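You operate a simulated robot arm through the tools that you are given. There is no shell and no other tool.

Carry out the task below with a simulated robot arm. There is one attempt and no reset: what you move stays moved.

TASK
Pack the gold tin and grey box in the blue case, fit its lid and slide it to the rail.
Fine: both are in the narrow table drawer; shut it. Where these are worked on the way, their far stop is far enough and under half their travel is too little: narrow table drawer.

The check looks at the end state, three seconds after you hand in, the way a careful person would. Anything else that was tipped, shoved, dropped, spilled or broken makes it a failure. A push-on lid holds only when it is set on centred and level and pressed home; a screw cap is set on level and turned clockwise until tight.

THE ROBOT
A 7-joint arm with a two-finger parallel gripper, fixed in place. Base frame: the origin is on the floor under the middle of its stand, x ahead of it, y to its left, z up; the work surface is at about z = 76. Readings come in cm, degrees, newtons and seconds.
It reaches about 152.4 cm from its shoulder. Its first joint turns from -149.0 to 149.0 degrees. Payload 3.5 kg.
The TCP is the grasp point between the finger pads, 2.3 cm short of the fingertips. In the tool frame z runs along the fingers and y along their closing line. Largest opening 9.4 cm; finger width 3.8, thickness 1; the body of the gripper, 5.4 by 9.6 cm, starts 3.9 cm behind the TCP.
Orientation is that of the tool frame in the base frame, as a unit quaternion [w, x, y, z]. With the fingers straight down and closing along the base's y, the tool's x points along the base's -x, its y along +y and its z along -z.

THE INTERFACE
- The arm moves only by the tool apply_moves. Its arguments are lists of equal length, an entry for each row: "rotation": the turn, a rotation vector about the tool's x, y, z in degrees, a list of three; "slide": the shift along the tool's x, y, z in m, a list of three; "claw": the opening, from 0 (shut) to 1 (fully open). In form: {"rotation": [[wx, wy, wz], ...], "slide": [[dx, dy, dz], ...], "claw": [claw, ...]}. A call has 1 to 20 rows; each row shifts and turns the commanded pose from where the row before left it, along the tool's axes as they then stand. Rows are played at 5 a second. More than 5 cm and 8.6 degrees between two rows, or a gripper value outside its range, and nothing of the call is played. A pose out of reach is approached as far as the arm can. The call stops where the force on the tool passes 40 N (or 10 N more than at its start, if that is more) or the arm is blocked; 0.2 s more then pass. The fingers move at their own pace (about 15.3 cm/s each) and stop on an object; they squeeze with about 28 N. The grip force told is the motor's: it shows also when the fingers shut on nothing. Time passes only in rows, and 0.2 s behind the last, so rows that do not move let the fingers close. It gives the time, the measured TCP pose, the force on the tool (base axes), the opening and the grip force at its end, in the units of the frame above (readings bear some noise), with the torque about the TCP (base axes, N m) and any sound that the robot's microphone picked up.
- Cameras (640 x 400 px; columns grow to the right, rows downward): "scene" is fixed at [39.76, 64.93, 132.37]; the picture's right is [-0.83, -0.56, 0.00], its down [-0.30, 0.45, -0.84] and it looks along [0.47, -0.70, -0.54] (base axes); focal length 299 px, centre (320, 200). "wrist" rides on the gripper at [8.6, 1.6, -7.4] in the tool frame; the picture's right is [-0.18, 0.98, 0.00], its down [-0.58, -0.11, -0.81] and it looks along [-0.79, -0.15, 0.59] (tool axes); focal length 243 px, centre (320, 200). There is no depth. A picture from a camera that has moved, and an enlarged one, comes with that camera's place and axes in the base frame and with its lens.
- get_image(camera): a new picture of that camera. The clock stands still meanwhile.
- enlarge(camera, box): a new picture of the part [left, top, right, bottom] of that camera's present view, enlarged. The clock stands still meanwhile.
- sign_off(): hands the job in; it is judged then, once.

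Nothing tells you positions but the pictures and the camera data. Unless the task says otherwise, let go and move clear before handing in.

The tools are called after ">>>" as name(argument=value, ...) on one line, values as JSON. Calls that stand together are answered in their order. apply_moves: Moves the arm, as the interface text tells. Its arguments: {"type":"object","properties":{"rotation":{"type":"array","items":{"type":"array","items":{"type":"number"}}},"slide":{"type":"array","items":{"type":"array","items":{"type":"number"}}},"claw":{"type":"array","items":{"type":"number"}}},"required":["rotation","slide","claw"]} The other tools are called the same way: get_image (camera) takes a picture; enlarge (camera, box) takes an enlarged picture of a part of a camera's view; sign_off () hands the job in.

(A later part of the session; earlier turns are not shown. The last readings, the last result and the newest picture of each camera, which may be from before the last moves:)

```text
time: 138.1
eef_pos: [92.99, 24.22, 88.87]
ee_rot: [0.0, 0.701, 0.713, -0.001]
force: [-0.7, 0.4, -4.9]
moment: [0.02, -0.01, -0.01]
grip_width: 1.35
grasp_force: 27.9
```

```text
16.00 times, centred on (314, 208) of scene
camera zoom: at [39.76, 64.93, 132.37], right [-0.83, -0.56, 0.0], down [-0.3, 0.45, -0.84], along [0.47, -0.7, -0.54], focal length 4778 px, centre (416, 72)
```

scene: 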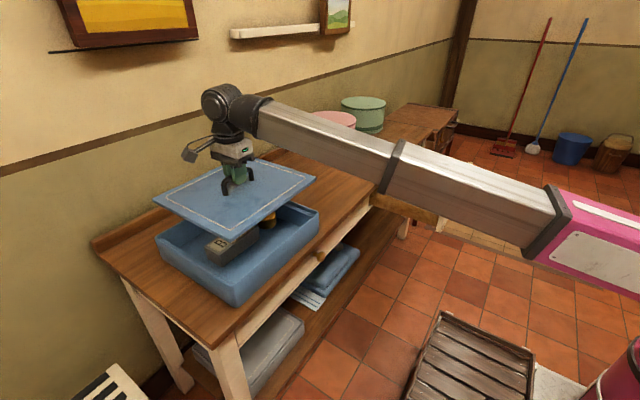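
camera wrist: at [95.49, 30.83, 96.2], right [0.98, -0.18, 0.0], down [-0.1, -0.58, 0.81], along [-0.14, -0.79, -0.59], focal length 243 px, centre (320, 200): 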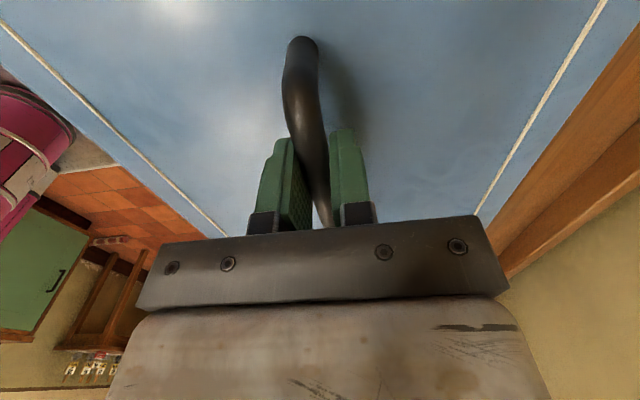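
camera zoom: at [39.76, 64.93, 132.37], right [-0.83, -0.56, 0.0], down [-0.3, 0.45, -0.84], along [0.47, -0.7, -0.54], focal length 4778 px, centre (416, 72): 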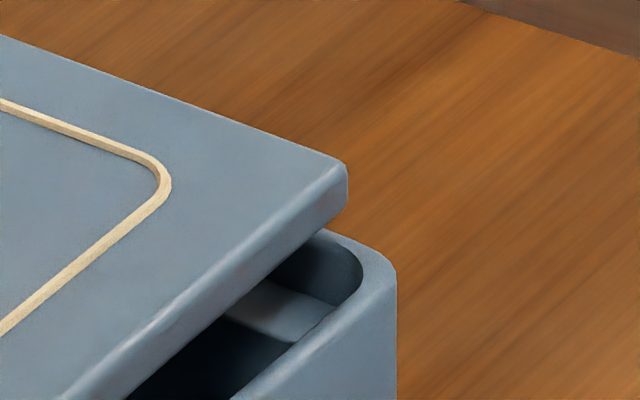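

Precise edge reading: the lid is about 0.85° too far CCW, and needs about -0.27 cm in x and +0.33 cm in y. I'll apply that and re-check.

>>> apply_moves(rotation=[[0, 0, 0.85], [0, 0, 0], [0, 0, 0], [0, 0, 0]], slide=[[0, 0, 0], [0.0033, -0.0027, 0], [0, 0, 0], [0, 0, 0]], claw=[0, 0, 0, 0])

>>> enlarge(camera="scene", box=[232, 270, 248, 280])

>>> enlarge(camera="scene", box=[300, 212, 316, 222])

>>> enlarge(camera="scene", box=[210, 268, 226, 278])

>>> enlarge(camera="scene", box=[166, 240, 182, 250])

>>> enlarge(camera="scene", box=[152, 230, 168, 240])

>>> enlarge(camera="scene", box=[306, 203, 322, 213])

```text
time: 139.1
eef_pos: [92.67, 24.51, 89.08]
ee_rot: [0.001, 0.706, 0.708, -0.001]
force: [0.3, -0.2, -3.8]
moment: [-0.01, 0.02, 0.01]
grip_width: 1.38
grasp_force: 28.2
```

```text
16.00 times, centred on (240, 275) of scene
camera zoom: at [39.76, 64.93, 132.37], right [-0.83, -0.56, 0.0], down [-0.3, 0.45, -0.84], along [0.47, -0.7, -0.54], focal length 4778 px, centre (1600, -1000)
```

zoom: 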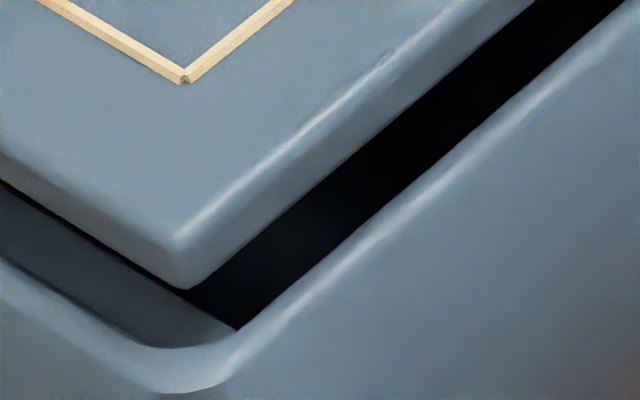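

```text
16.00 times, centred on (308, 217) of scene
camera zoom: at [39.76, 64.93, 132.37], right [-0.83, -0.56, 0.0], down [-0.3, 0.45, -0.84], along [0.47, -0.7, -0.54], focal length 4778 px, centre (512, -72)
```

zoom: 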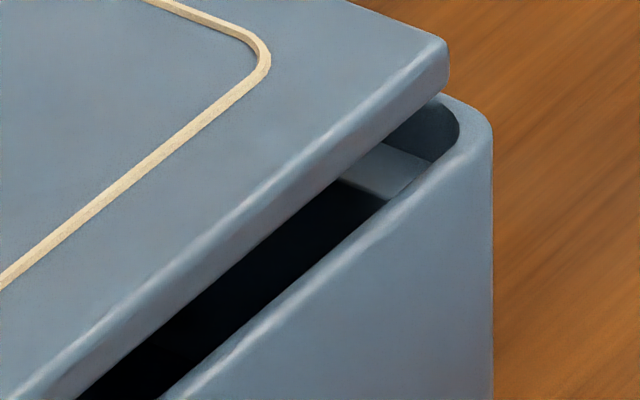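

```text
16.00 times, centred on (218, 273) of scene
camera zoom: at [39.76, 64.93, 132.37], right [-0.83, -0.56, 0.0], down [-0.3, 0.45, -0.84], along [0.47, -0.7, -0.54], focal length 4778 px, centre (1952, -968)
```

zoom: 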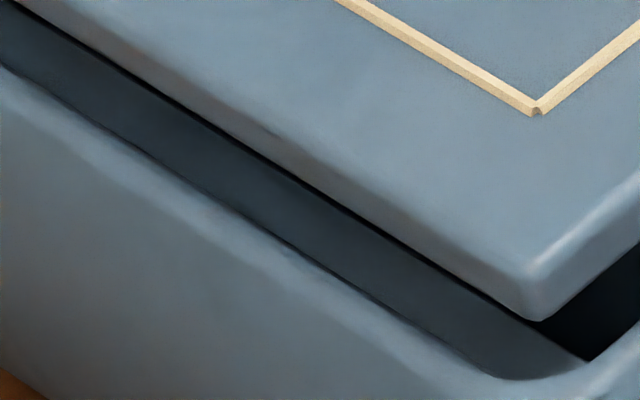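

```text
16.00 times, centred on (174, 245) of scene
camera zoom: at [39.76, 64.93, 132.37], right [-0.83, -0.56, 0.0], down [-0.3, 0.45, -0.84], along [0.47, -0.7, -0.54], focal length 4778 px, centre (2656, -520)
```

zoom: 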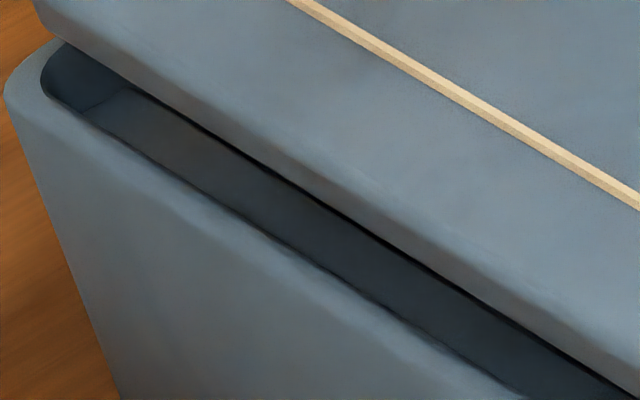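

```text
16.00 times, centred on (160, 235) of scene
camera zoom: at [39.76, 64.93, 132.37], right [-0.83, -0.56, 0.0], down [-0.3, 0.45, -0.84], along [0.47, -0.7, -0.54], focal length 4778 px, centre (2880, -360)
```

zoom: 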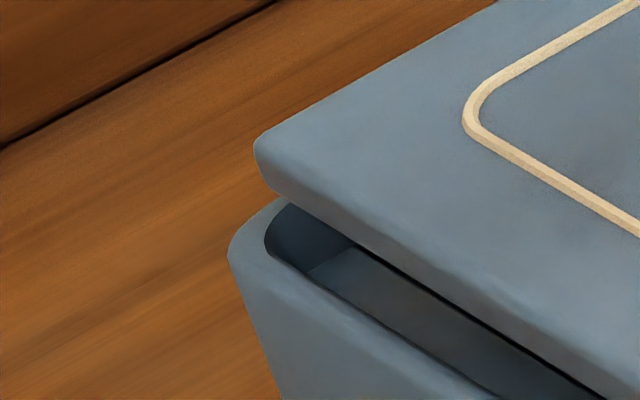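

```text
16.00 times, centred on (314, 208) of scene
camera zoom: at [39.76, 64.93, 132.37], right [-0.83, -0.56, 0.0], down [-0.3, 0.45, -0.84], along [0.47, -0.7, -0.54], focal length 4778 px, centre (416, 72)
```

zoom: 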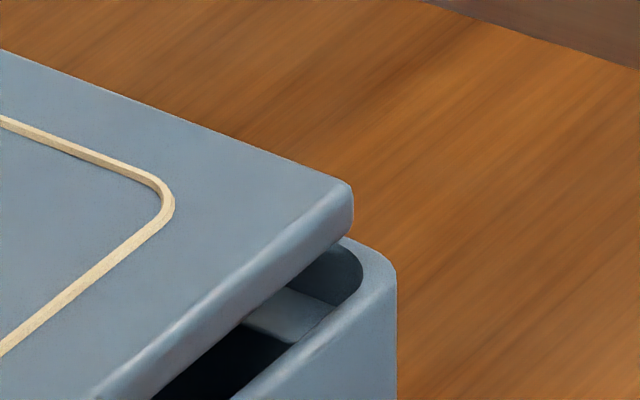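

All gaps are now even at about 0.45 cm on each side. I'll lower gently into the rim.

>>> apply_moves(rotation=[[0, 0, 0], [0, 0, 0], [0, 0, 0], [0, 0, 0], [0, 0, 0], [0, 0, 0]], slide=[[0, 0, 0.002], [0, 0, 0.003], [0, 0, 0.003], [0, 0, 0.003], [0, 0, 0.002], [0, 0, 0]], claw=[0, 0, 0, 0, 0, 0])

>>> enlarge(camera="scene", box=[130, 160, 330, 300])

>>> enlarge(camera="scene", box=[210, 264, 258, 294])

```text
time: 140.5
eef_pos: [92.6, 24.58, 87.77]
ee_rot: [0.001, 0.706, 0.708, 0.0]
force: [-0.7, 0.9, -4.5]
moment: [0.09, 0.05, -0.04]
grip_width: 1.35
grasp_force: 28.0
```

```text
2.86 times, centred on (230, 230) of scene
camera zoom: at [39.76, 64.93, 132.37], right [-0.83, -0.56, 0.0], down [-0.3, 0.45, -0.84], along [0.47, -0.7, -0.54], focal length 853 px, centre (577, 114)
```

zoom: 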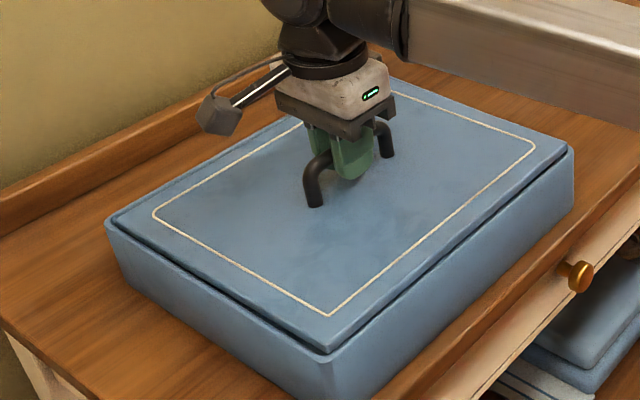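

```text
13.33 times, centred on (234, 279) of scene
camera zoom: at [39.76, 64.93, 132.37], right [-0.83, -0.56, 0.0], down [-0.3, 0.45, -0.84], along [0.47, -0.7, -0.54], focal length 3982 px, centre (1467, -853)
```

zoom: 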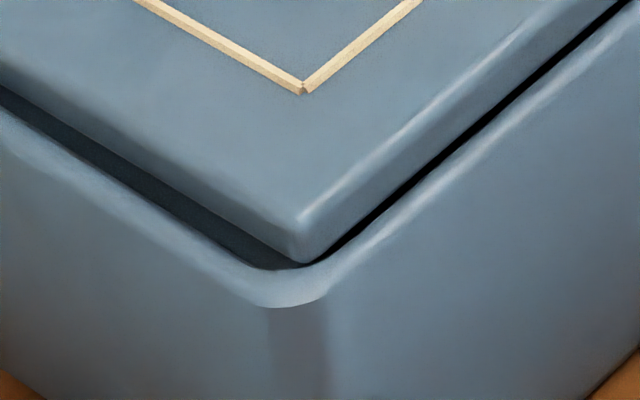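

The lid has entered the rim without contact. I'll continue down to the ledges.

>>> apply_moves(rotation=[[0, 0, 0], [0, 0, 0], [0, 0, 0], [0, 0, 0]], slide=[[0, 0, 0.002], [0, 0, 0.002], [0, 0, 0.001], [0, 0, 0]], claw=[0, 0, 0, 0])

>>> enlarge(camera="scene", box=[210, 264, 258, 294])

>>> enlarge(camera="scene", box=[286, 194, 334, 224])

```text
time: 141.5
eef_pos: [92.69, 24.5, 87.46]
ee_rot: [0.001, 0.707, 0.707, 0.0]
force: [2.1, -0.5, 19.8]
moment: [0.0, -0.01, -0.03]
grip_width: 1.38
grasp_force: 27.8
```

```text
13.33 times, centred on (234, 279) of scene
camera zoom: at [39.76, 64.93, 132.37], right [-0.83, -0.56, 0.0], down [-0.3, 0.45, -0.84], along [0.47, -0.7, -0.54], focal length 3982 px, centre (1467, -853)
```

zoom: 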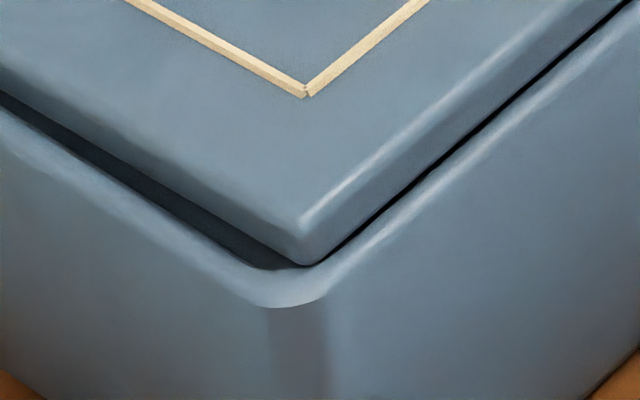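

```text
13.33 times, centred on (310, 209) of scene
camera zoom: at [39.76, 64.93, 132.37], right [-0.83, -0.56, 0.0], down [-0.3, 0.45, -0.84], along [0.47, -0.7, -0.54], focal length 3982 px, centre (453, 80)
```

zoom: 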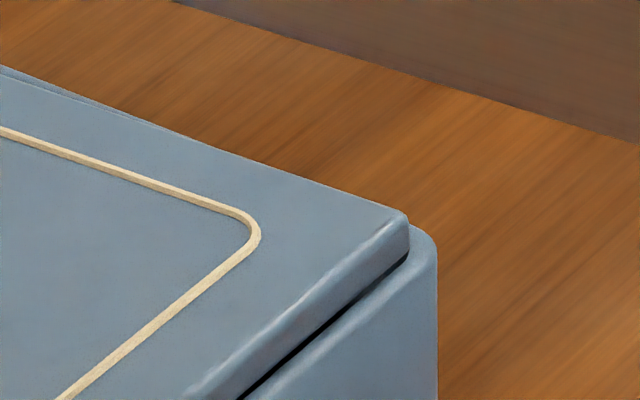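

There's contact at about 0.7 cm below the rim top. I'll zoom in to see whether the lid is fully seated on the ledges.

>>> enlarge(camera="scene", box=[232, 270, 248, 280])

>>> enlarge(camera="scene", box=[306, 203, 322, 213])

>>> enlarge(camera="scene", box=[152, 230, 168, 240])

>>> get_image(camera="wrist")

```text
16.00 times, centred on (240, 275) of scene
camera zoom: at [39.76, 64.93, 132.37], right [-0.83, -0.56, 0.0], down [-0.3, 0.45, -0.84], along [0.47, -0.7, -0.54], focal length 4778 px, centre (1600, -1000)
```

zoom: 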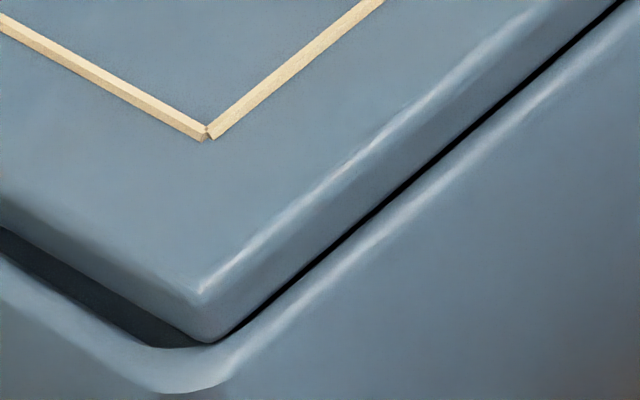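

```text
16.00 times, centred on (314, 208) of scene
camera zoom: at [39.76, 64.93, 132.37], right [-0.83, -0.56, 0.0], down [-0.3, 0.45, -0.84], along [0.47, -0.7, -0.54], focal length 4778 px, centre (416, 72)
```

zoom: 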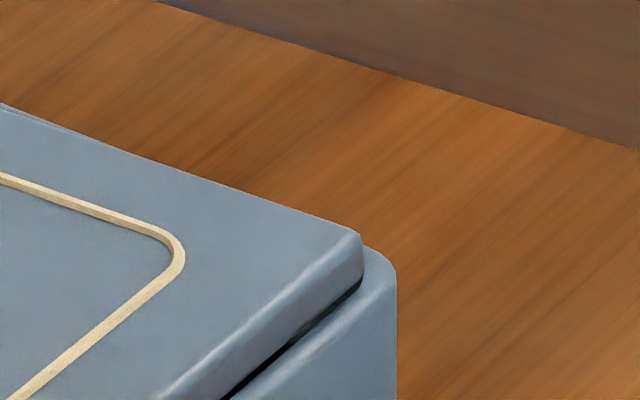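

```text
16.00 times, centred on (160, 235) of scene
camera zoom: at [39.76, 64.93, 132.37], right [-0.83, -0.56, 0.0], down [-0.3, 0.45, -0.84], along [0.47, -0.7, -0.54], focal length 4778 px, centre (2880, -360)
```

zoom: 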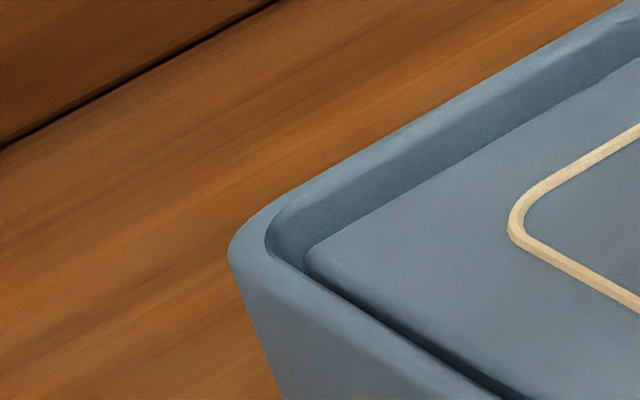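

```text
taken
camera wrist: at [94.29, 33.12, 94.88], right [0.98, -0.18, 0.0], down [-0.11, -0.58, 0.81], along [-0.15, -0.79, -0.59], focal length 243 px, centre (320, 200)
```

wrist: 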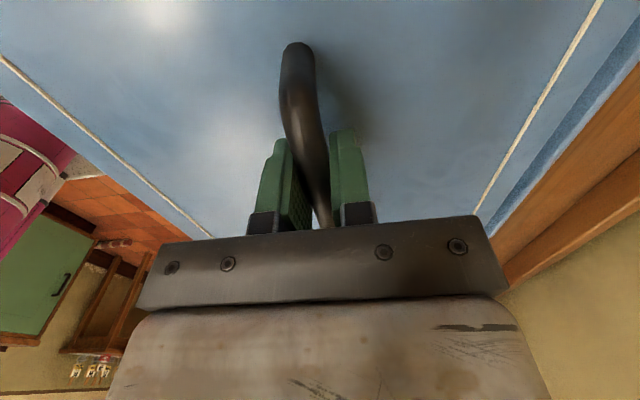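

The front edge is riding on the front rim while the back has dropped in, so the lid is tilted. I'll raise it 0.9 cm, shift +0.45 cm in x, and re-check.

>>> apply_moves(rotation=[[0, 0, 0], [0, 0, 0], [0, 0, 0], [0, 0, 0], [0, 0, 0], [0, 0, 0]], slide=[[0, 0, -0.004], [0, 0, -0.005], [0, 0, 0], [0, 0.0045, 0], [0, 0, 0], [0, 0, 0]], claw=[0, 0, 0, 0, 0, 0])

>>> enlarge(camera="scene", box=[232, 270, 248, 280])

>>> enlarge(camera="scene", box=[306, 203, 322, 213])

>>> enlarge(camera="scene", box=[152, 230, 168, 240])

>>> enlarge(camera="scene", box=[130, 160, 330, 300])

```text
time: 142.9
eef_pos: [93.13, 24.52, 88.24]
ee_rot: [0.0, 0.706, 0.708, -0.001]
force: [-0.1, -0.7, -3.8]
moment: [0.02, -0.01, 0.0]
grip_width: 1.34
grasp_force: 28.5
```

```text
16.00 times, centred on (240, 275) of scene
camera zoom: at [39.76, 64.93, 132.37], right [-0.83, -0.56, 0.0], down [-0.3, 0.45, -0.84], along [0.47, -0.7, -0.54], focal length 4778 px, centre (1600, -1000)
```

zoom: 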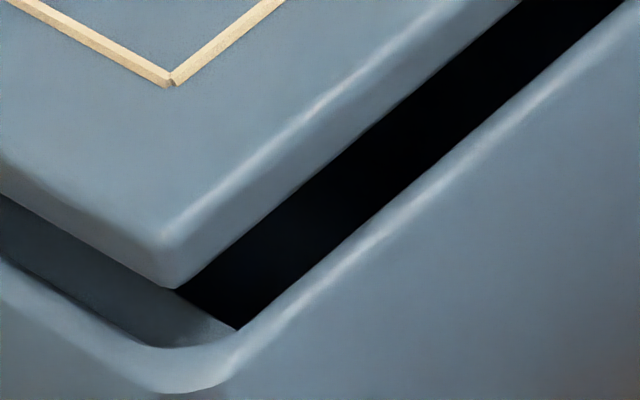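

```text
16.00 times, centred on (314, 208) of scene
camera zoom: at [39.76, 64.93, 132.37], right [-0.83, -0.56, 0.0], down [-0.3, 0.45, -0.84], along [0.47, -0.7, -0.54], focal length 4778 px, centre (416, 72)
```

zoom: 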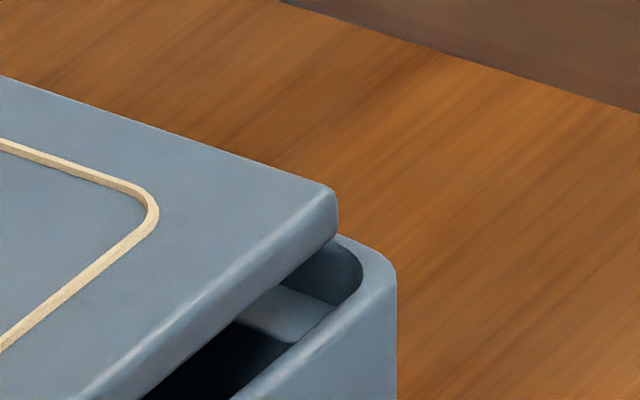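

```text
16.00 times, centred on (160, 235) of scene
camera zoom: at [39.76, 64.93, 132.37], right [-0.83, -0.56, 0.0], down [-0.3, 0.45, -0.84], along [0.47, -0.7, -0.54], focal length 4778 px, centre (2880, -360)
```

zoom: 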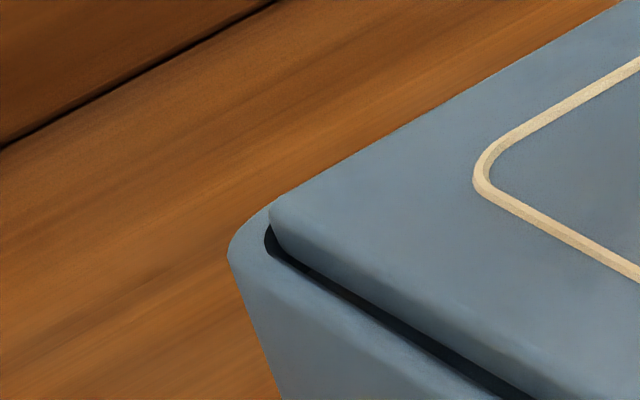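

```text
2.86 times, centred on (230, 230) of scene
camera zoom: at [39.76, 64.93, 132.37], right [-0.83, -0.56, 0.0], down [-0.3, 0.45, -0.84], along [0.47, -0.7, -0.54], focal length 853 px, centre (577, 114)
```

zoom: 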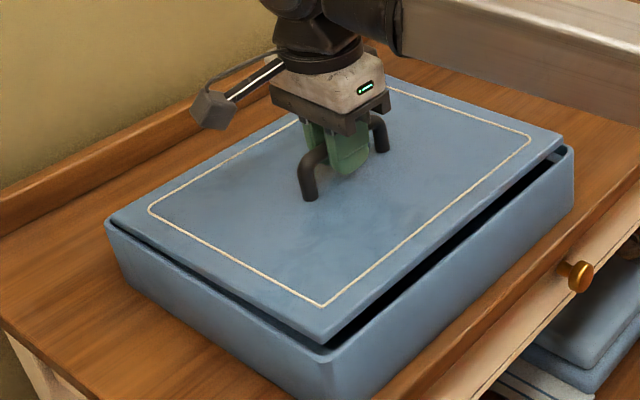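

The lid is tilted (front up about 2.7°) in the grip. I'll check with the wrist camera against the original grasp view to quantify it.

>>> get_image(camera="wrist")

```text
taken
camera wrist: at [94.8, 33.15, 95.63], right [0.98, -0.18, 0.0], down [-0.11, -0.58, 0.81], along [-0.15, -0.79, -0.59], focal length 243 px, centre (320, 200)
```

wrist: 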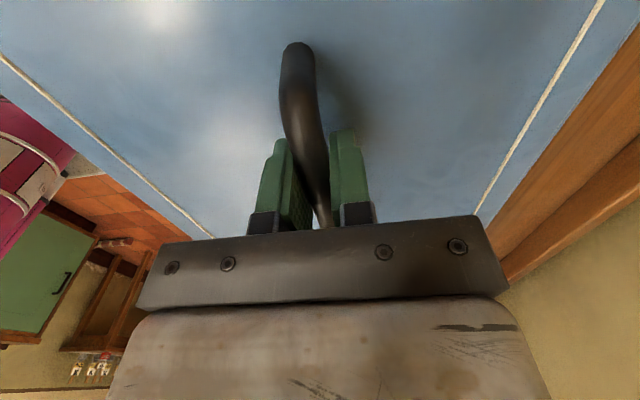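

Estimates agree on a tilt of roughly 3.4°, front up. I'll counter-rotate the gripper about the handle axis to level the lid, raising slightly, and re-check.

>>> apply_moves(rotation=[[0, 0, 0], [-1.7, 0, 0], [-1.7, 0, 0], [0, 0, 0], [0, 0, 0]], slide=[[0, 0, -0.004], [0, 0, 0], [0, 0, 0], [0, 0, 0], [0, 0, 0]], claw=[0, 0, 0, 0, 0])

>>> enlarge(camera="scene", box=[232, 270, 248, 280])

>>> enlarge(camera="scene", box=[210, 268, 226, 278])

>>> enlarge(camera="scene", box=[152, 230, 168, 240])

>>> enlarge(camera="scene", box=[306, 203, 322, 213])

>>> enlarge(camera="scene", box=[130, 160, 330, 300])

```text
time: 144.1
eef_pos: [93.05, 24.57, 88.55]
ee_rot: [0.022, 0.707, 0.707, 0.02]
force: [0.0, 0.4, -3.5]
moment: [0.04, 0.0, 0.02]
grip_width: 1.34
grasp_force: 27.7
```

```text
16.00 times, centred on (240, 275) of scene
camera zoom: at [39.76, 64.93, 132.37], right [-0.83, -0.56, 0.0], down [-0.3, 0.45, -0.84], along [0.47, -0.7, -0.54], focal length 4778 px, centre (1600, -1000)
```

zoom: 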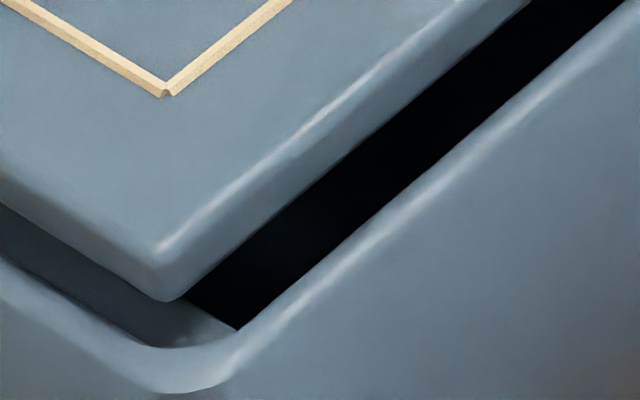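

```text
16.00 times, centred on (218, 273) of scene
camera zoom: at [39.76, 64.93, 132.37], right [-0.83, -0.56, 0.0], down [-0.3, 0.45, -0.84], along [0.47, -0.7, -0.54], focal length 4778 px, centre (1952, -968)
```

zoom: 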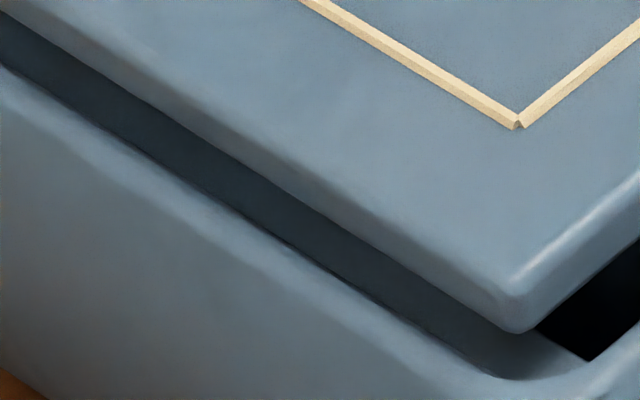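

```text
16.00 times, centred on (160, 235) of scene
camera zoom: at [39.76, 64.93, 132.37], right [-0.83, -0.56, 0.0], down [-0.3, 0.45, -0.84], along [0.47, -0.7, -0.54], focal length 4778 px, centre (2880, -360)
```

zoom: 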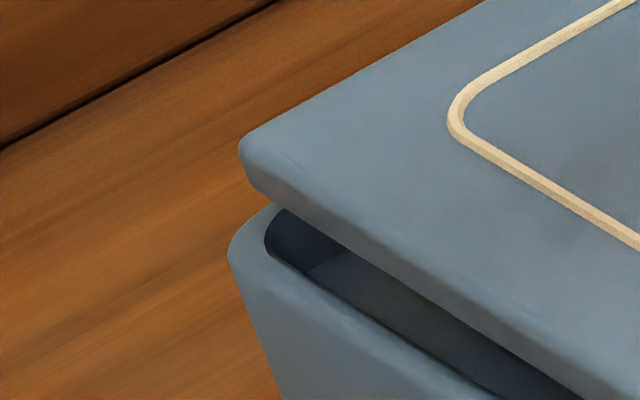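

```text
16.00 times, centred on (314, 208) of scene
camera zoom: at [39.76, 64.93, 132.37], right [-0.83, -0.56, 0.0], down [-0.3, 0.45, -0.84], along [0.47, -0.7, -0.54], focal length 4778 px, centre (416, 72)
```

zoom: 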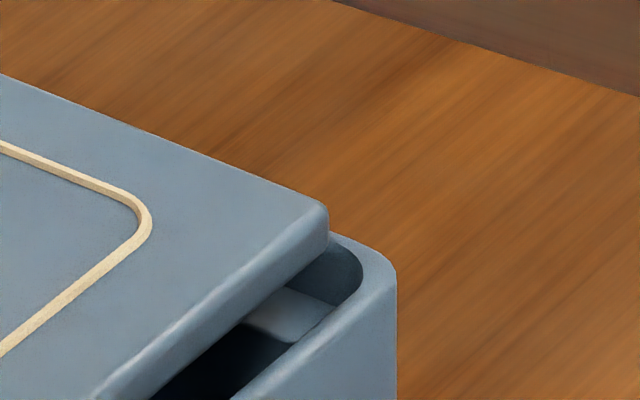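

```text
2.86 times, centred on (230, 230) of scene
camera zoom: at [39.76, 64.93, 132.37], right [-0.83, -0.56, 0.0], down [-0.3, 0.45, -0.84], along [0.47, -0.7, -0.54], focal length 853 px, centre (577, 114)
```

zoom: 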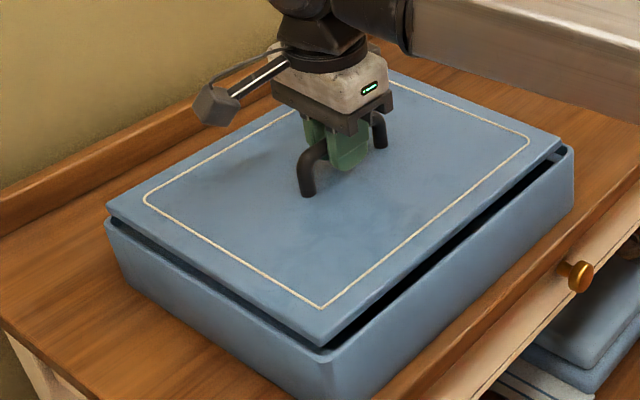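

The lid is level again. I'll lower in small steps and watch for force and the edge pictures.

>>> apply_moves(rotation=[[0, 0, 0], [0, 0, 0], [0, 0, 0], [0, 0, 0]], slide=[[0, 0, 0.002], [0, 0, 0.002], [0, 0, 0.001], [0, 0, 0]], claw=[0, 0, 0, 0])

>>> enlarge(camera="scene", box=[232, 270, 248, 280])

>>> enlarge(camera="scene", box=[152, 230, 168, 240])

>>> enlarge(camera="scene", box=[306, 203, 322, 213])

```text
time: 145.1
eef_pos: [93.21, 24.58, 88.02]
ee_rot: [0.021, 0.706, 0.707, 0.02]
force: [0.5, 0.0, -4.2]
moment: [0.05, 0.05, 0.03]
grip_width: 1.34
grasp_force: 27.8
```

```text
16.00 times, centred on (240, 275) of scene
camera zoom: at [39.76, 64.93, 132.37], right [-0.83, -0.56, 0.0], down [-0.3, 0.45, -0.84], along [0.47, -0.7, -0.54], focal length 4778 px, centre (1600, -1000)
```

zoom: 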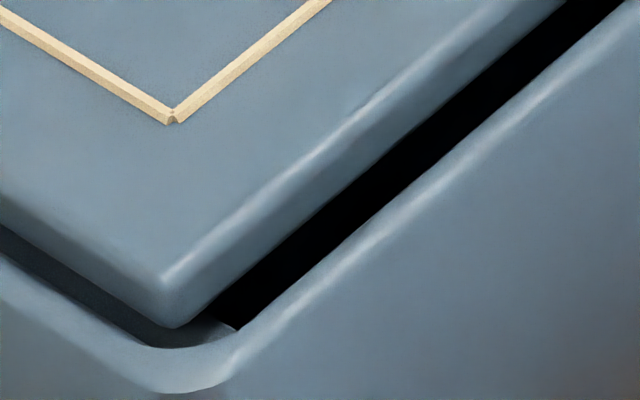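

```text
16.00 times, centred on (160, 235) of scene
camera zoom: at [39.76, 64.93, 132.37], right [-0.83, -0.56, 0.0], down [-0.3, 0.45, -0.84], along [0.47, -0.7, -0.54], focal length 4778 px, centre (2880, -360)
```

zoom: 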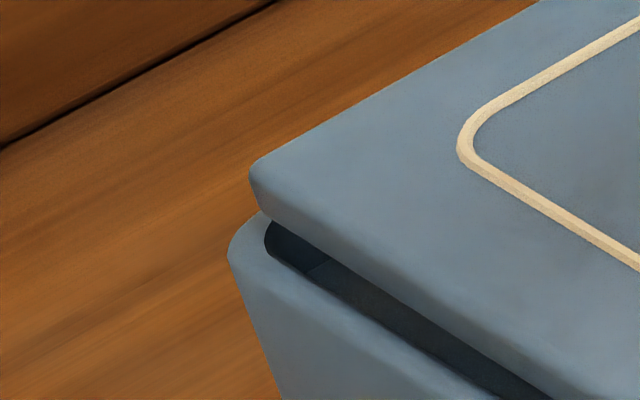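

```text
16.00 times, centred on (314, 208) of scene
camera zoom: at [39.76, 64.93, 132.37], right [-0.83, -0.56, 0.0], down [-0.3, 0.45, -0.84], along [0.47, -0.7, -0.54], focal length 4778 px, centre (416, 72)
```

zoom: 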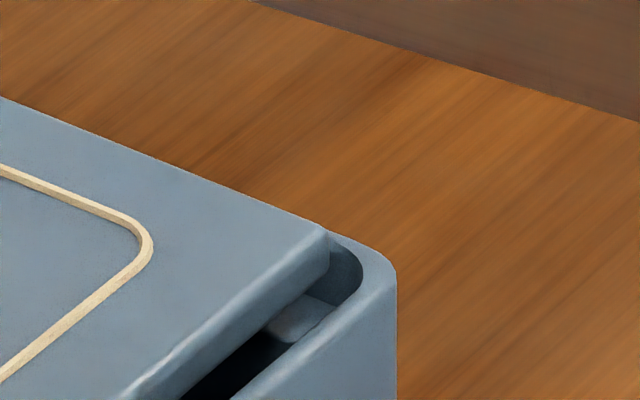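

No contact yet. It looks slightly over-corrected (back ~0.5 cm higher than front) and about 0.2 cm too far back. I'll rotate +1° and shift -0.15 cm, then lower further.

>>> apply_moves(rotation=[[1.0, 0, 0], [0, 0, 0], [0, 0, 0], [0, 0, 0], [0, 0, 0]], slide=[[0, 0, 0], [0, -0.0015, 0], [0, 0, 0.002], [0, 0, 0.001], [0, 0, 0]], claw=[0, 0, 0, 0, 0])

>>> enlarge(camera="scene", box=[232, 270, 248, 280])

>>> enlarge(camera="scene", box=[152, 230, 168, 240])

>>> enlarge(camera="scene", box=[306, 203, 322, 213])

>>> enlarge(camera="scene", box=[130, 160, 330, 300])

```text
time: 146.3
eef_pos: [93.03, 24.54, 87.73]
ee_rot: [0.016, 0.706, 0.707, 0.014]
force: [-0.3, -0.3, -3.8]
moment: [0.03, -0.01, -0.03]
grip_width: 1.35
grasp_force: 28.0
```

```text
16.00 times, centred on (240, 275) of scene
camera zoom: at [39.76, 64.93, 132.37], right [-0.83, -0.56, 0.0], down [-0.3, 0.45, -0.84], along [0.47, -0.7, -0.54], focal length 4778 px, centre (1600, -1000)
```

zoom: 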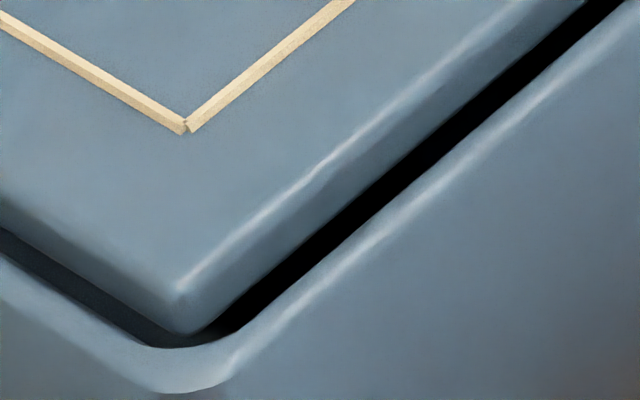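

```text
16.00 times, centred on (160, 235) of scene
camera zoom: at [39.76, 64.93, 132.37], right [-0.83, -0.56, 0.0], down [-0.3, 0.45, -0.84], along [0.47, -0.7, -0.54], focal length 4778 px, centre (2880, -360)
```

zoom: 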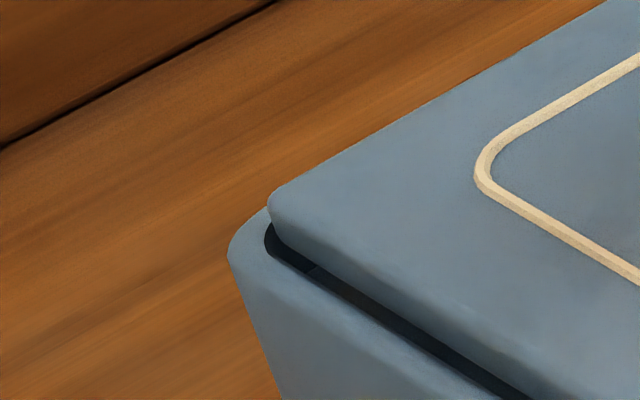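

```text
16.00 times, centred on (314, 208) of scene
camera zoom: at [39.76, 64.93, 132.37], right [-0.83, -0.56, 0.0], down [-0.3, 0.45, -0.84], along [0.47, -0.7, -0.54], focal length 4778 px, centre (416, 72)
```

zoom: 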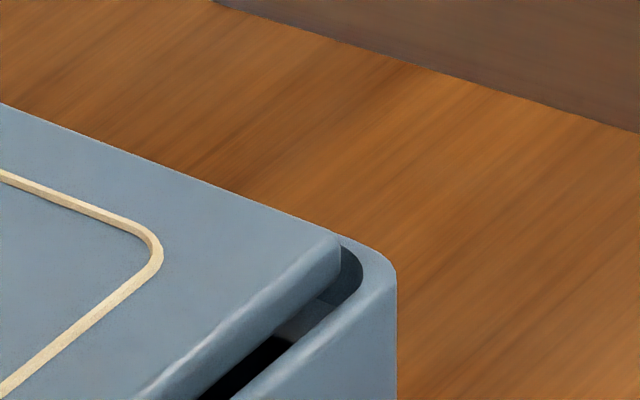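

```text
2.86 times, centred on (230, 230) of scene
camera zoom: at [39.76, 64.93, 132.37], right [-0.83, -0.56, 0.0], down [-0.3, 0.45, -0.84], along [0.47, -0.7, -0.54], focal length 853 px, centre (577, 114)
```

zoom: 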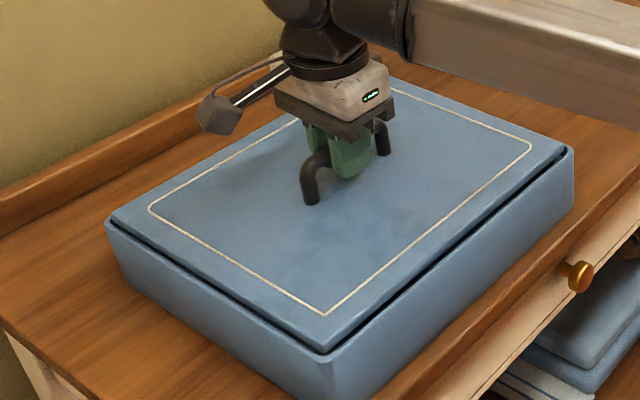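

Still no contact, and the lid looks nested evenly. I'll continue lowering in 1 mm steps.

>>> apply_moves(rotation=[[0, 0, 0], [0, 0, 0], [0, 0, 0], [0, 0, 0]], slide=[[0, 0, 0.001], [0, 0, 0.001], [0, 0, 0.001], [0, 0, 0]], claw=[0, 0, 0, 0])

>>> enlarge(camera="scene", box=[232, 270, 248, 280])

>>> enlarge(camera="scene", box=[152, 230, 168, 240])

>>> enlarge(camera="scene", box=[306, 203, 322, 213])

```text
time: 147.3
eef_pos: [92.99, 24.6, 87.52]
ee_rot: [0.015, 0.707, 0.707, 0.014]
force: [0.3, 1.0, -4.3]
moment: [0.01, 0.0, 0.0]
grip_width: 1.38
grasp_force: 28.2
```

```text
16.00 times, centred on (240, 275) of scene
camera zoom: at [39.76, 64.93, 132.37], right [-0.83, -0.56, 0.0], down [-0.3, 0.45, -0.84], along [0.47, -0.7, -0.54], focal length 4778 px, centre (1600, -1000)
```

zoom: 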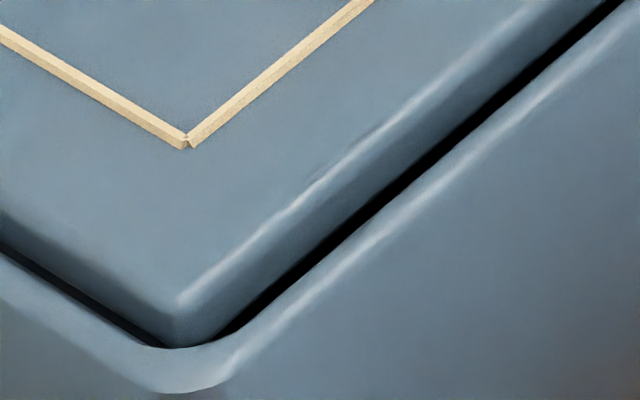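

```text
16.00 times, centred on (160, 235) of scene
camera zoom: at [39.76, 64.93, 132.37], right [-0.83, -0.56, 0.0], down [-0.3, 0.45, -0.84], along [0.47, -0.7, -0.54], focal length 4778 px, centre (2880, -360)
```

zoom: 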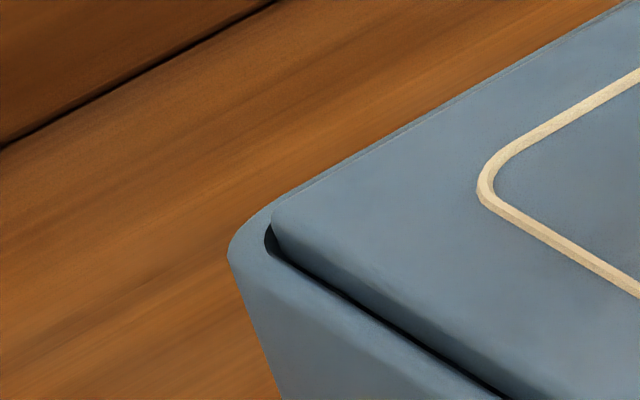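

```text
16.00 times, centred on (314, 208) of scene
camera zoom: at [39.76, 64.93, 132.37], right [-0.83, -0.56, 0.0], down [-0.3, 0.45, -0.84], along [0.47, -0.7, -0.54], focal length 4778 px, centre (416, 72)
```

zoom: 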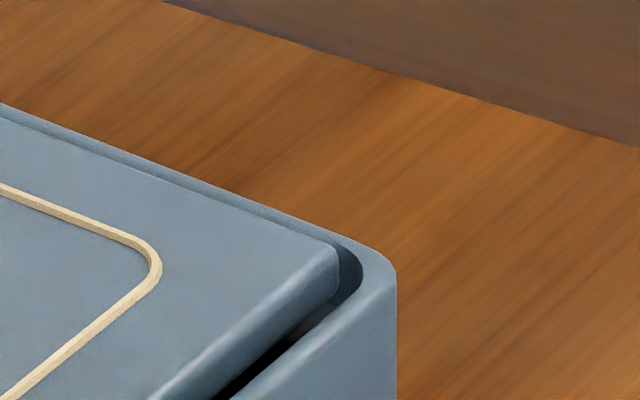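

The lid is now clearly inside the rim on all visible sides and still free. I'll keep lowering to the ledges.

>>> apply_moves(rotation=[[0, 0, 0], [0, 0, 0], [0, 0, 0], [0, 0, 0], [0, 0, 0]], slide=[[0, 0, 0.001], [0, 0, 0.001], [0, 0, 0.001], [0, 0, 0.001], [0, 0, 0]], claw=[0, 0, 0, 0, 0])

>>> enlarge(camera="scene", box=[232, 270, 248, 280])

>>> enlarge(camera="scene", box=[152, 230, 168, 240])

>>> enlarge(camera="scene", box=[306, 203, 322, 213])

```text
time: 148.5
eef_pos: [92.99, 24.56, 87.0]
ee_rot: [0.016, 0.706, 0.708, 0.015]
force: [-0.5, 0.2, -4.6]
moment: [-0.02, 0.04, 0.01]
grip_width: 1.36
grasp_force: 27.8
```

```text
16.00 times, centred on (240, 275) of scene
camera zoom: at [39.76, 64.93, 132.37], right [-0.83, -0.56, 0.0], down [-0.3, 0.45, -0.84], along [0.47, -0.7, -0.54], focal length 4778 px, centre (1600, -1000)
```

zoom: 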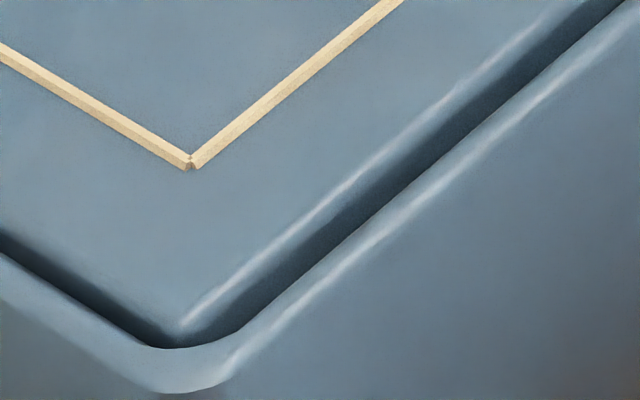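

```text
16.00 times, centred on (160, 235) of scene
camera zoom: at [39.76, 64.93, 132.37], right [-0.83, -0.56, 0.0], down [-0.3, 0.45, -0.84], along [0.47, -0.7, -0.54], focal length 4778 px, centre (2880, -360)
```

zoom: 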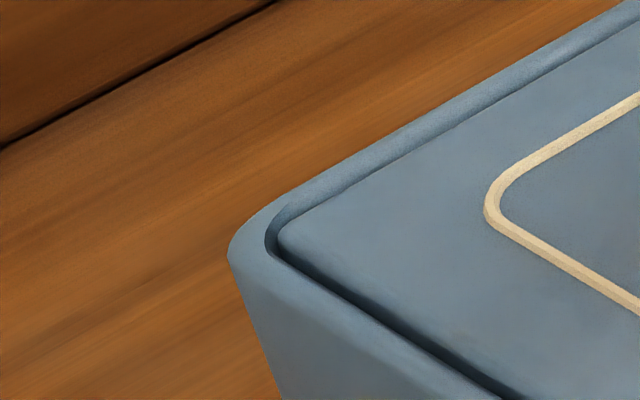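

```text
16.00 times, centred on (314, 208) of scene
camera zoom: at [39.76, 64.93, 132.37], right [-0.83, -0.56, 0.0], down [-0.3, 0.45, -0.84], along [0.47, -0.7, -0.54], focal length 4778 px, centre (416, 72)
```

zoom: 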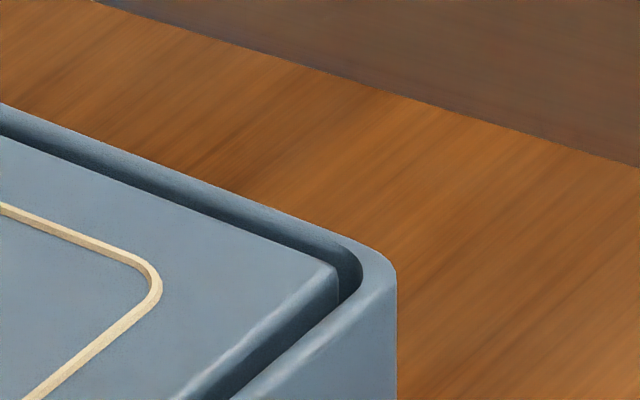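

The lid is nested evenly and nearly flush with the rim. I'll continue until it touches the ledges.

>>> apply_moves(rotation=[[0, 0, 0], [0, 0, 0], [0, 0, 0], [0, 0, 0]], slide=[[0, 0, 0.001], [0, 0, 0.001], [0, 0, 0.001], [0, 0, 0]], claw=[0, 0, 0, 0])

```text
time: 149.5
eef_pos: [92.96, 24.52, 86.76]
ee_rot: [0.016, 0.707, 0.707, 0.014]
force: [0.2, 0.4, -0.4]
moment: [-0.29, 0.02, -0.02]
grip_width: 1.34
grasp_force: 27.5
```

The ledges are starting to take the weight. I'll press slightly further while still gripping.

>>> apply_moves(rotation=[[0, 0, 0], [0, 0, 0], [0, 0, 0]], slide=[[0, 0, 0.001], [0, 0, 0.001], [0, 0, 0]], claw=[0, 0, 0])

>>> enlarge(camera="scene", box=[130, 160, 330, 300])

```text
time: 150.3
eef_pos: [93.11, 24.46, 86.58]
ee_rot: [0.015, 0.707, 0.707, 0.015]
force: [3.2, 0.7, 21.0]
moment: [0.01, -0.01, 0.0]
grip_width: 1.35
grasp_force: 28.2
```

```text
2.86 times, centred on (230, 230) of scene
camera zoom: at [39.76, 64.93, 132.37], right [-0.83, -0.56, 0.0], down [-0.3, 0.45, -0.84], along [0.47, -0.7, -0.54], focal length 853 px, centre (577, 114)
```

zoom: 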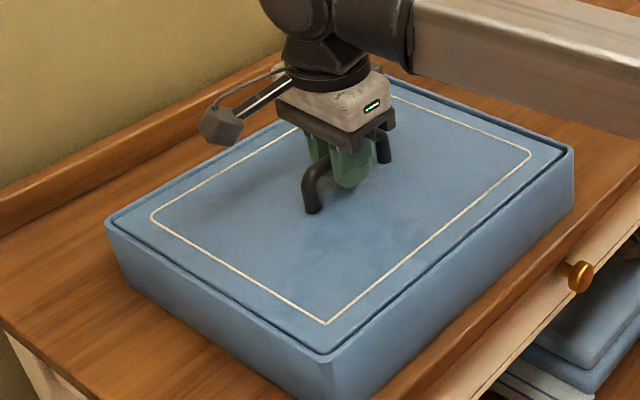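

The lid sits flush and I'm already pressing at about 25 N with no tilting moment. I'll release the handle, straighten the gripper and press the lid down with the fingertips on both sides of the handle.

>>> apply_moves(rotation=[[0, 0, 0], [0, 0, 0], [0, 0, 0], [0, 0, 0], [1.2, 0, 0], [1.2, 0, 0], [0, 0, 0]], slide=[[0, 0, -0.001], [0, 0, 0], [0, 0, 0], [0, 0, 0], [0, 0, 0], [0, 0, 0], [0, 0, 0]], claw=[0, 0.6, 0.6, 0.6, 0.6, 0.6, 0.6])

>>> get_image(camera="wrist")

>>> enlarge(camera="scene", box=[130, 160, 330, 300])

```text
time: 151.9
eef_pos: [93.1, 24.53, 86.63]
ee_rot: [0.002, 0.707, 0.708, -0.001]
force: [-0.3, 0.6, 0.3]
moment: [0.01, 0.01, 0.03]
grip_width: 5.64
grasp_force: 0.0
```

```text
taken
camera wrist: at [94.69, 33.13, 94.15], right [0.98, -0.18, 0.0], down [-0.11, -0.58, 0.81], along [-0.15, -0.79, -0.59], focal length 243 px, centre (320, 200)
```

wrist: 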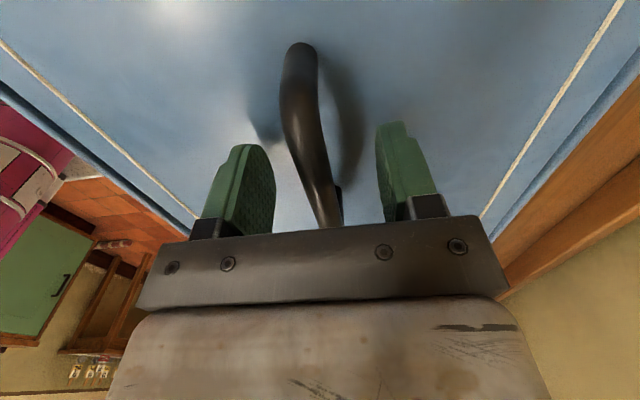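

```text
2.86 times, centred on (230, 230) of scene
camera zoom: at [39.76, 64.93, 132.37], right [-0.83, -0.56, 0.0], down [-0.3, 0.45, -0.84], along [0.47, -0.7, -0.54], focal length 853 px, centre (577, 114)
```

zoom: 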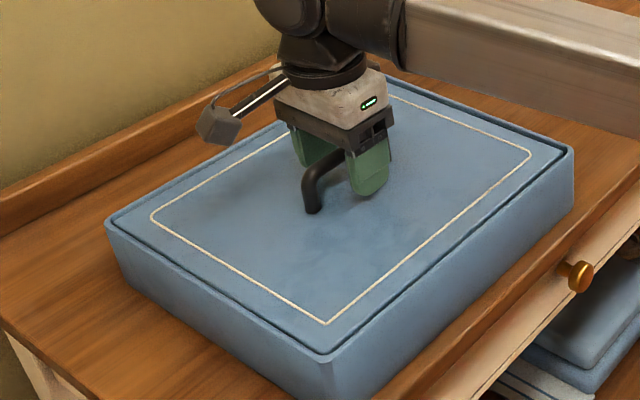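

Now I'll lower the fingertips onto the lid beside the handle and press.

>>> apply_moves(rotation=[[0, 0, 0], [0, 0, 0], [0, 0, 0], [0, 0, 0], [0, 0, 0], [0, 0, 0], [0, 0, 0], [0, 0, 0], [0, 0, 0], [0, 0, 0], [0, 0, 0], [0, 0, 0], [0, 0, 0], [0, 0, 0]], slide=[[0, 0, 0.003], [0, 0, 0.003], [0, 0, 0.003], [0, 0, 0.003], [0, 0, 0.0015], [0, 0, 0.0015], [0, 0, 0.0015], [0, 0, 0.0015], [0, 0, 0.0015], [0, 0, 0.001], [0, 0, 0.001], [0, 0, 0.001], [0, 0, 0.001], [0, 0, 0.001]], claw=[0.6, 0.6, 0.6, 0.6, 0.6, 0.6, 0.6, 0.6, 0.6, 0.6, 0.6, 0.6, 0.6, 0.6])

>>> get_image(camera="wrist")

>>> enlarge(camera="scene", box=[130, 160, 330, 300])

```text
time: 153.1
eef_pos: [93.11, 24.53, 85.67]
ee_rot: [0.001, 0.707, 0.707, 0.0]
force: [-1.2, 0.8, 12.5]
moment: [0.09, 0.42, -0.06]
grip_width: 5.69
grasp_force: 1.5
stopped in row 6: the force on the tool passed its limit at 44 N (the readings are from after the stop); the commanded pose is now the measured one
```

```text
taken
camera wrist: at [94.7, 33.12, 93.2], right [0.98, -0.18, 0.0], down [-0.11, -0.58, 0.81], along [-0.15, -0.79, -0.59], focal length 243 px, centre (320, 200)
```

wrist: 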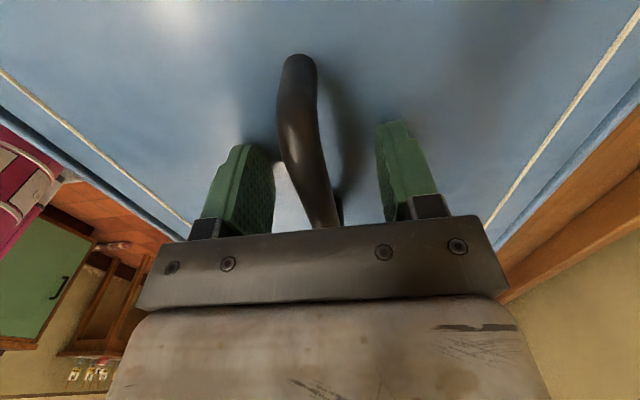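

```text
2.86 times, centred on (230, 230) of scene
camera zoom: at [39.76, 64.93, 132.37], right [-0.83, -0.56, 0.0], down [-0.3, 0.45, -0.84], along [0.47, -0.7, -0.54], focal length 853 px, centre (577, 114)
```

zoom: 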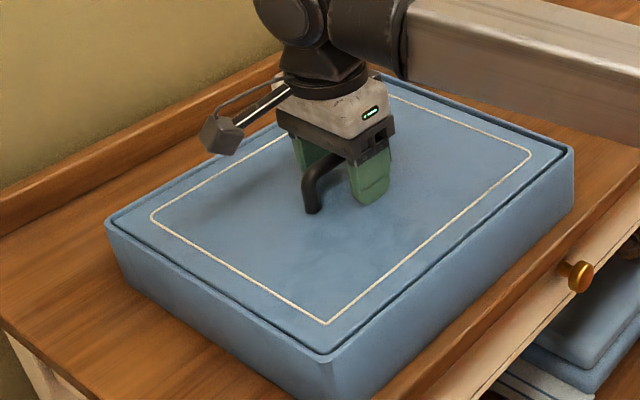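

I pressed at 44 N. I'll check all the corners for level seating.

>>> enlarge(camera="scene", box=[232, 270, 248, 280])

>>> enlarge(camera="scene", box=[152, 230, 168, 240])

>>> enlarge(camera="scene", box=[306, 203, 322, 213])

>>> enlarge(camera="scene", box=[242, 178, 274, 198])

```text
16.00 times, centred on (240, 275) of scene
camera zoom: at [39.76, 64.93, 132.37], right [-0.83, -0.56, 0.0], down [-0.3, 0.45, -0.84], along [0.47, -0.7, -0.54], focal length 4778 px, centre (1600, -1000)
```

zoom: 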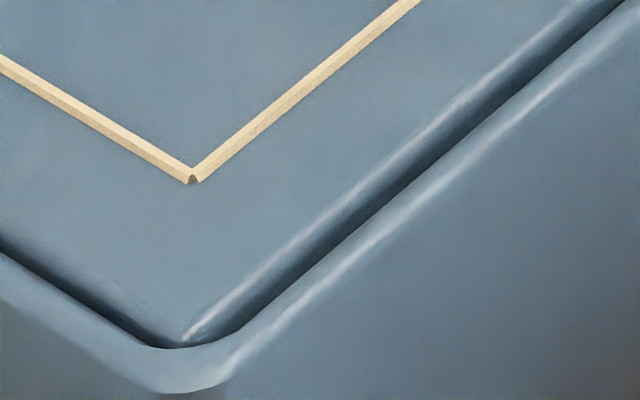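

```text
16.00 times, centred on (160, 235) of scene
camera zoom: at [39.76, 64.93, 132.37], right [-0.83, -0.56, 0.0], down [-0.3, 0.45, -0.84], along [0.47, -0.7, -0.54], focal length 4778 px, centre (2880, -360)
```

zoom: 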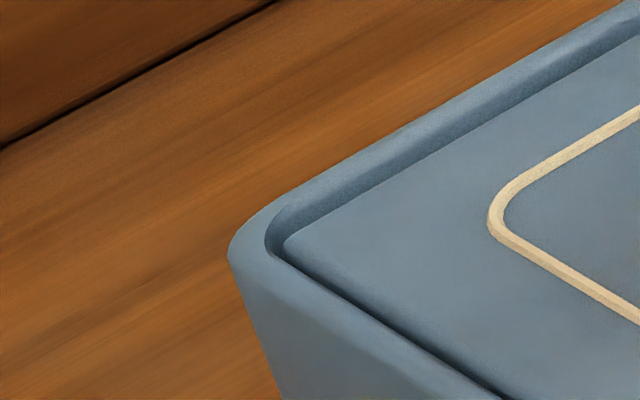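

```text
16.00 times, centred on (314, 208) of scene
camera zoom: at [39.76, 64.93, 132.37], right [-0.83, -0.56, 0.0], down [-0.3, 0.45, -0.84], along [0.47, -0.7, -0.54], focal length 4778 px, centre (416, 72)
```

zoom: 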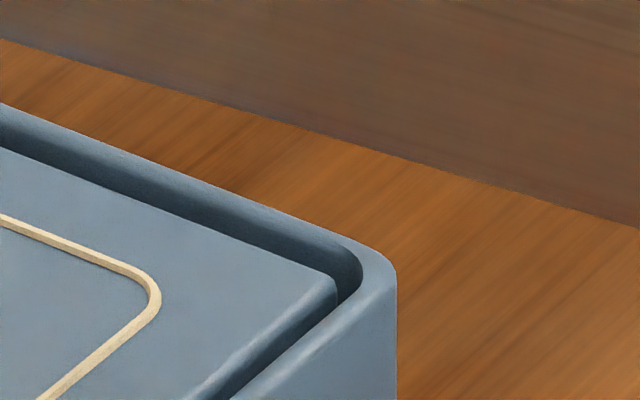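

```text
16.00 times, centred on (258, 188) of scene
camera zoom: at [39.76, 64.93, 132.37], right [-0.83, -0.56, 0.0], down [-0.3, 0.45, -0.84], along [0.47, -0.7, -0.54], focal length 4778 px, centre (1312, 392)
```

zoom: 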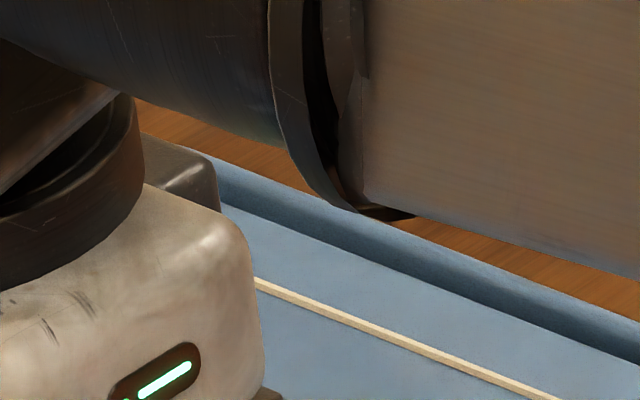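

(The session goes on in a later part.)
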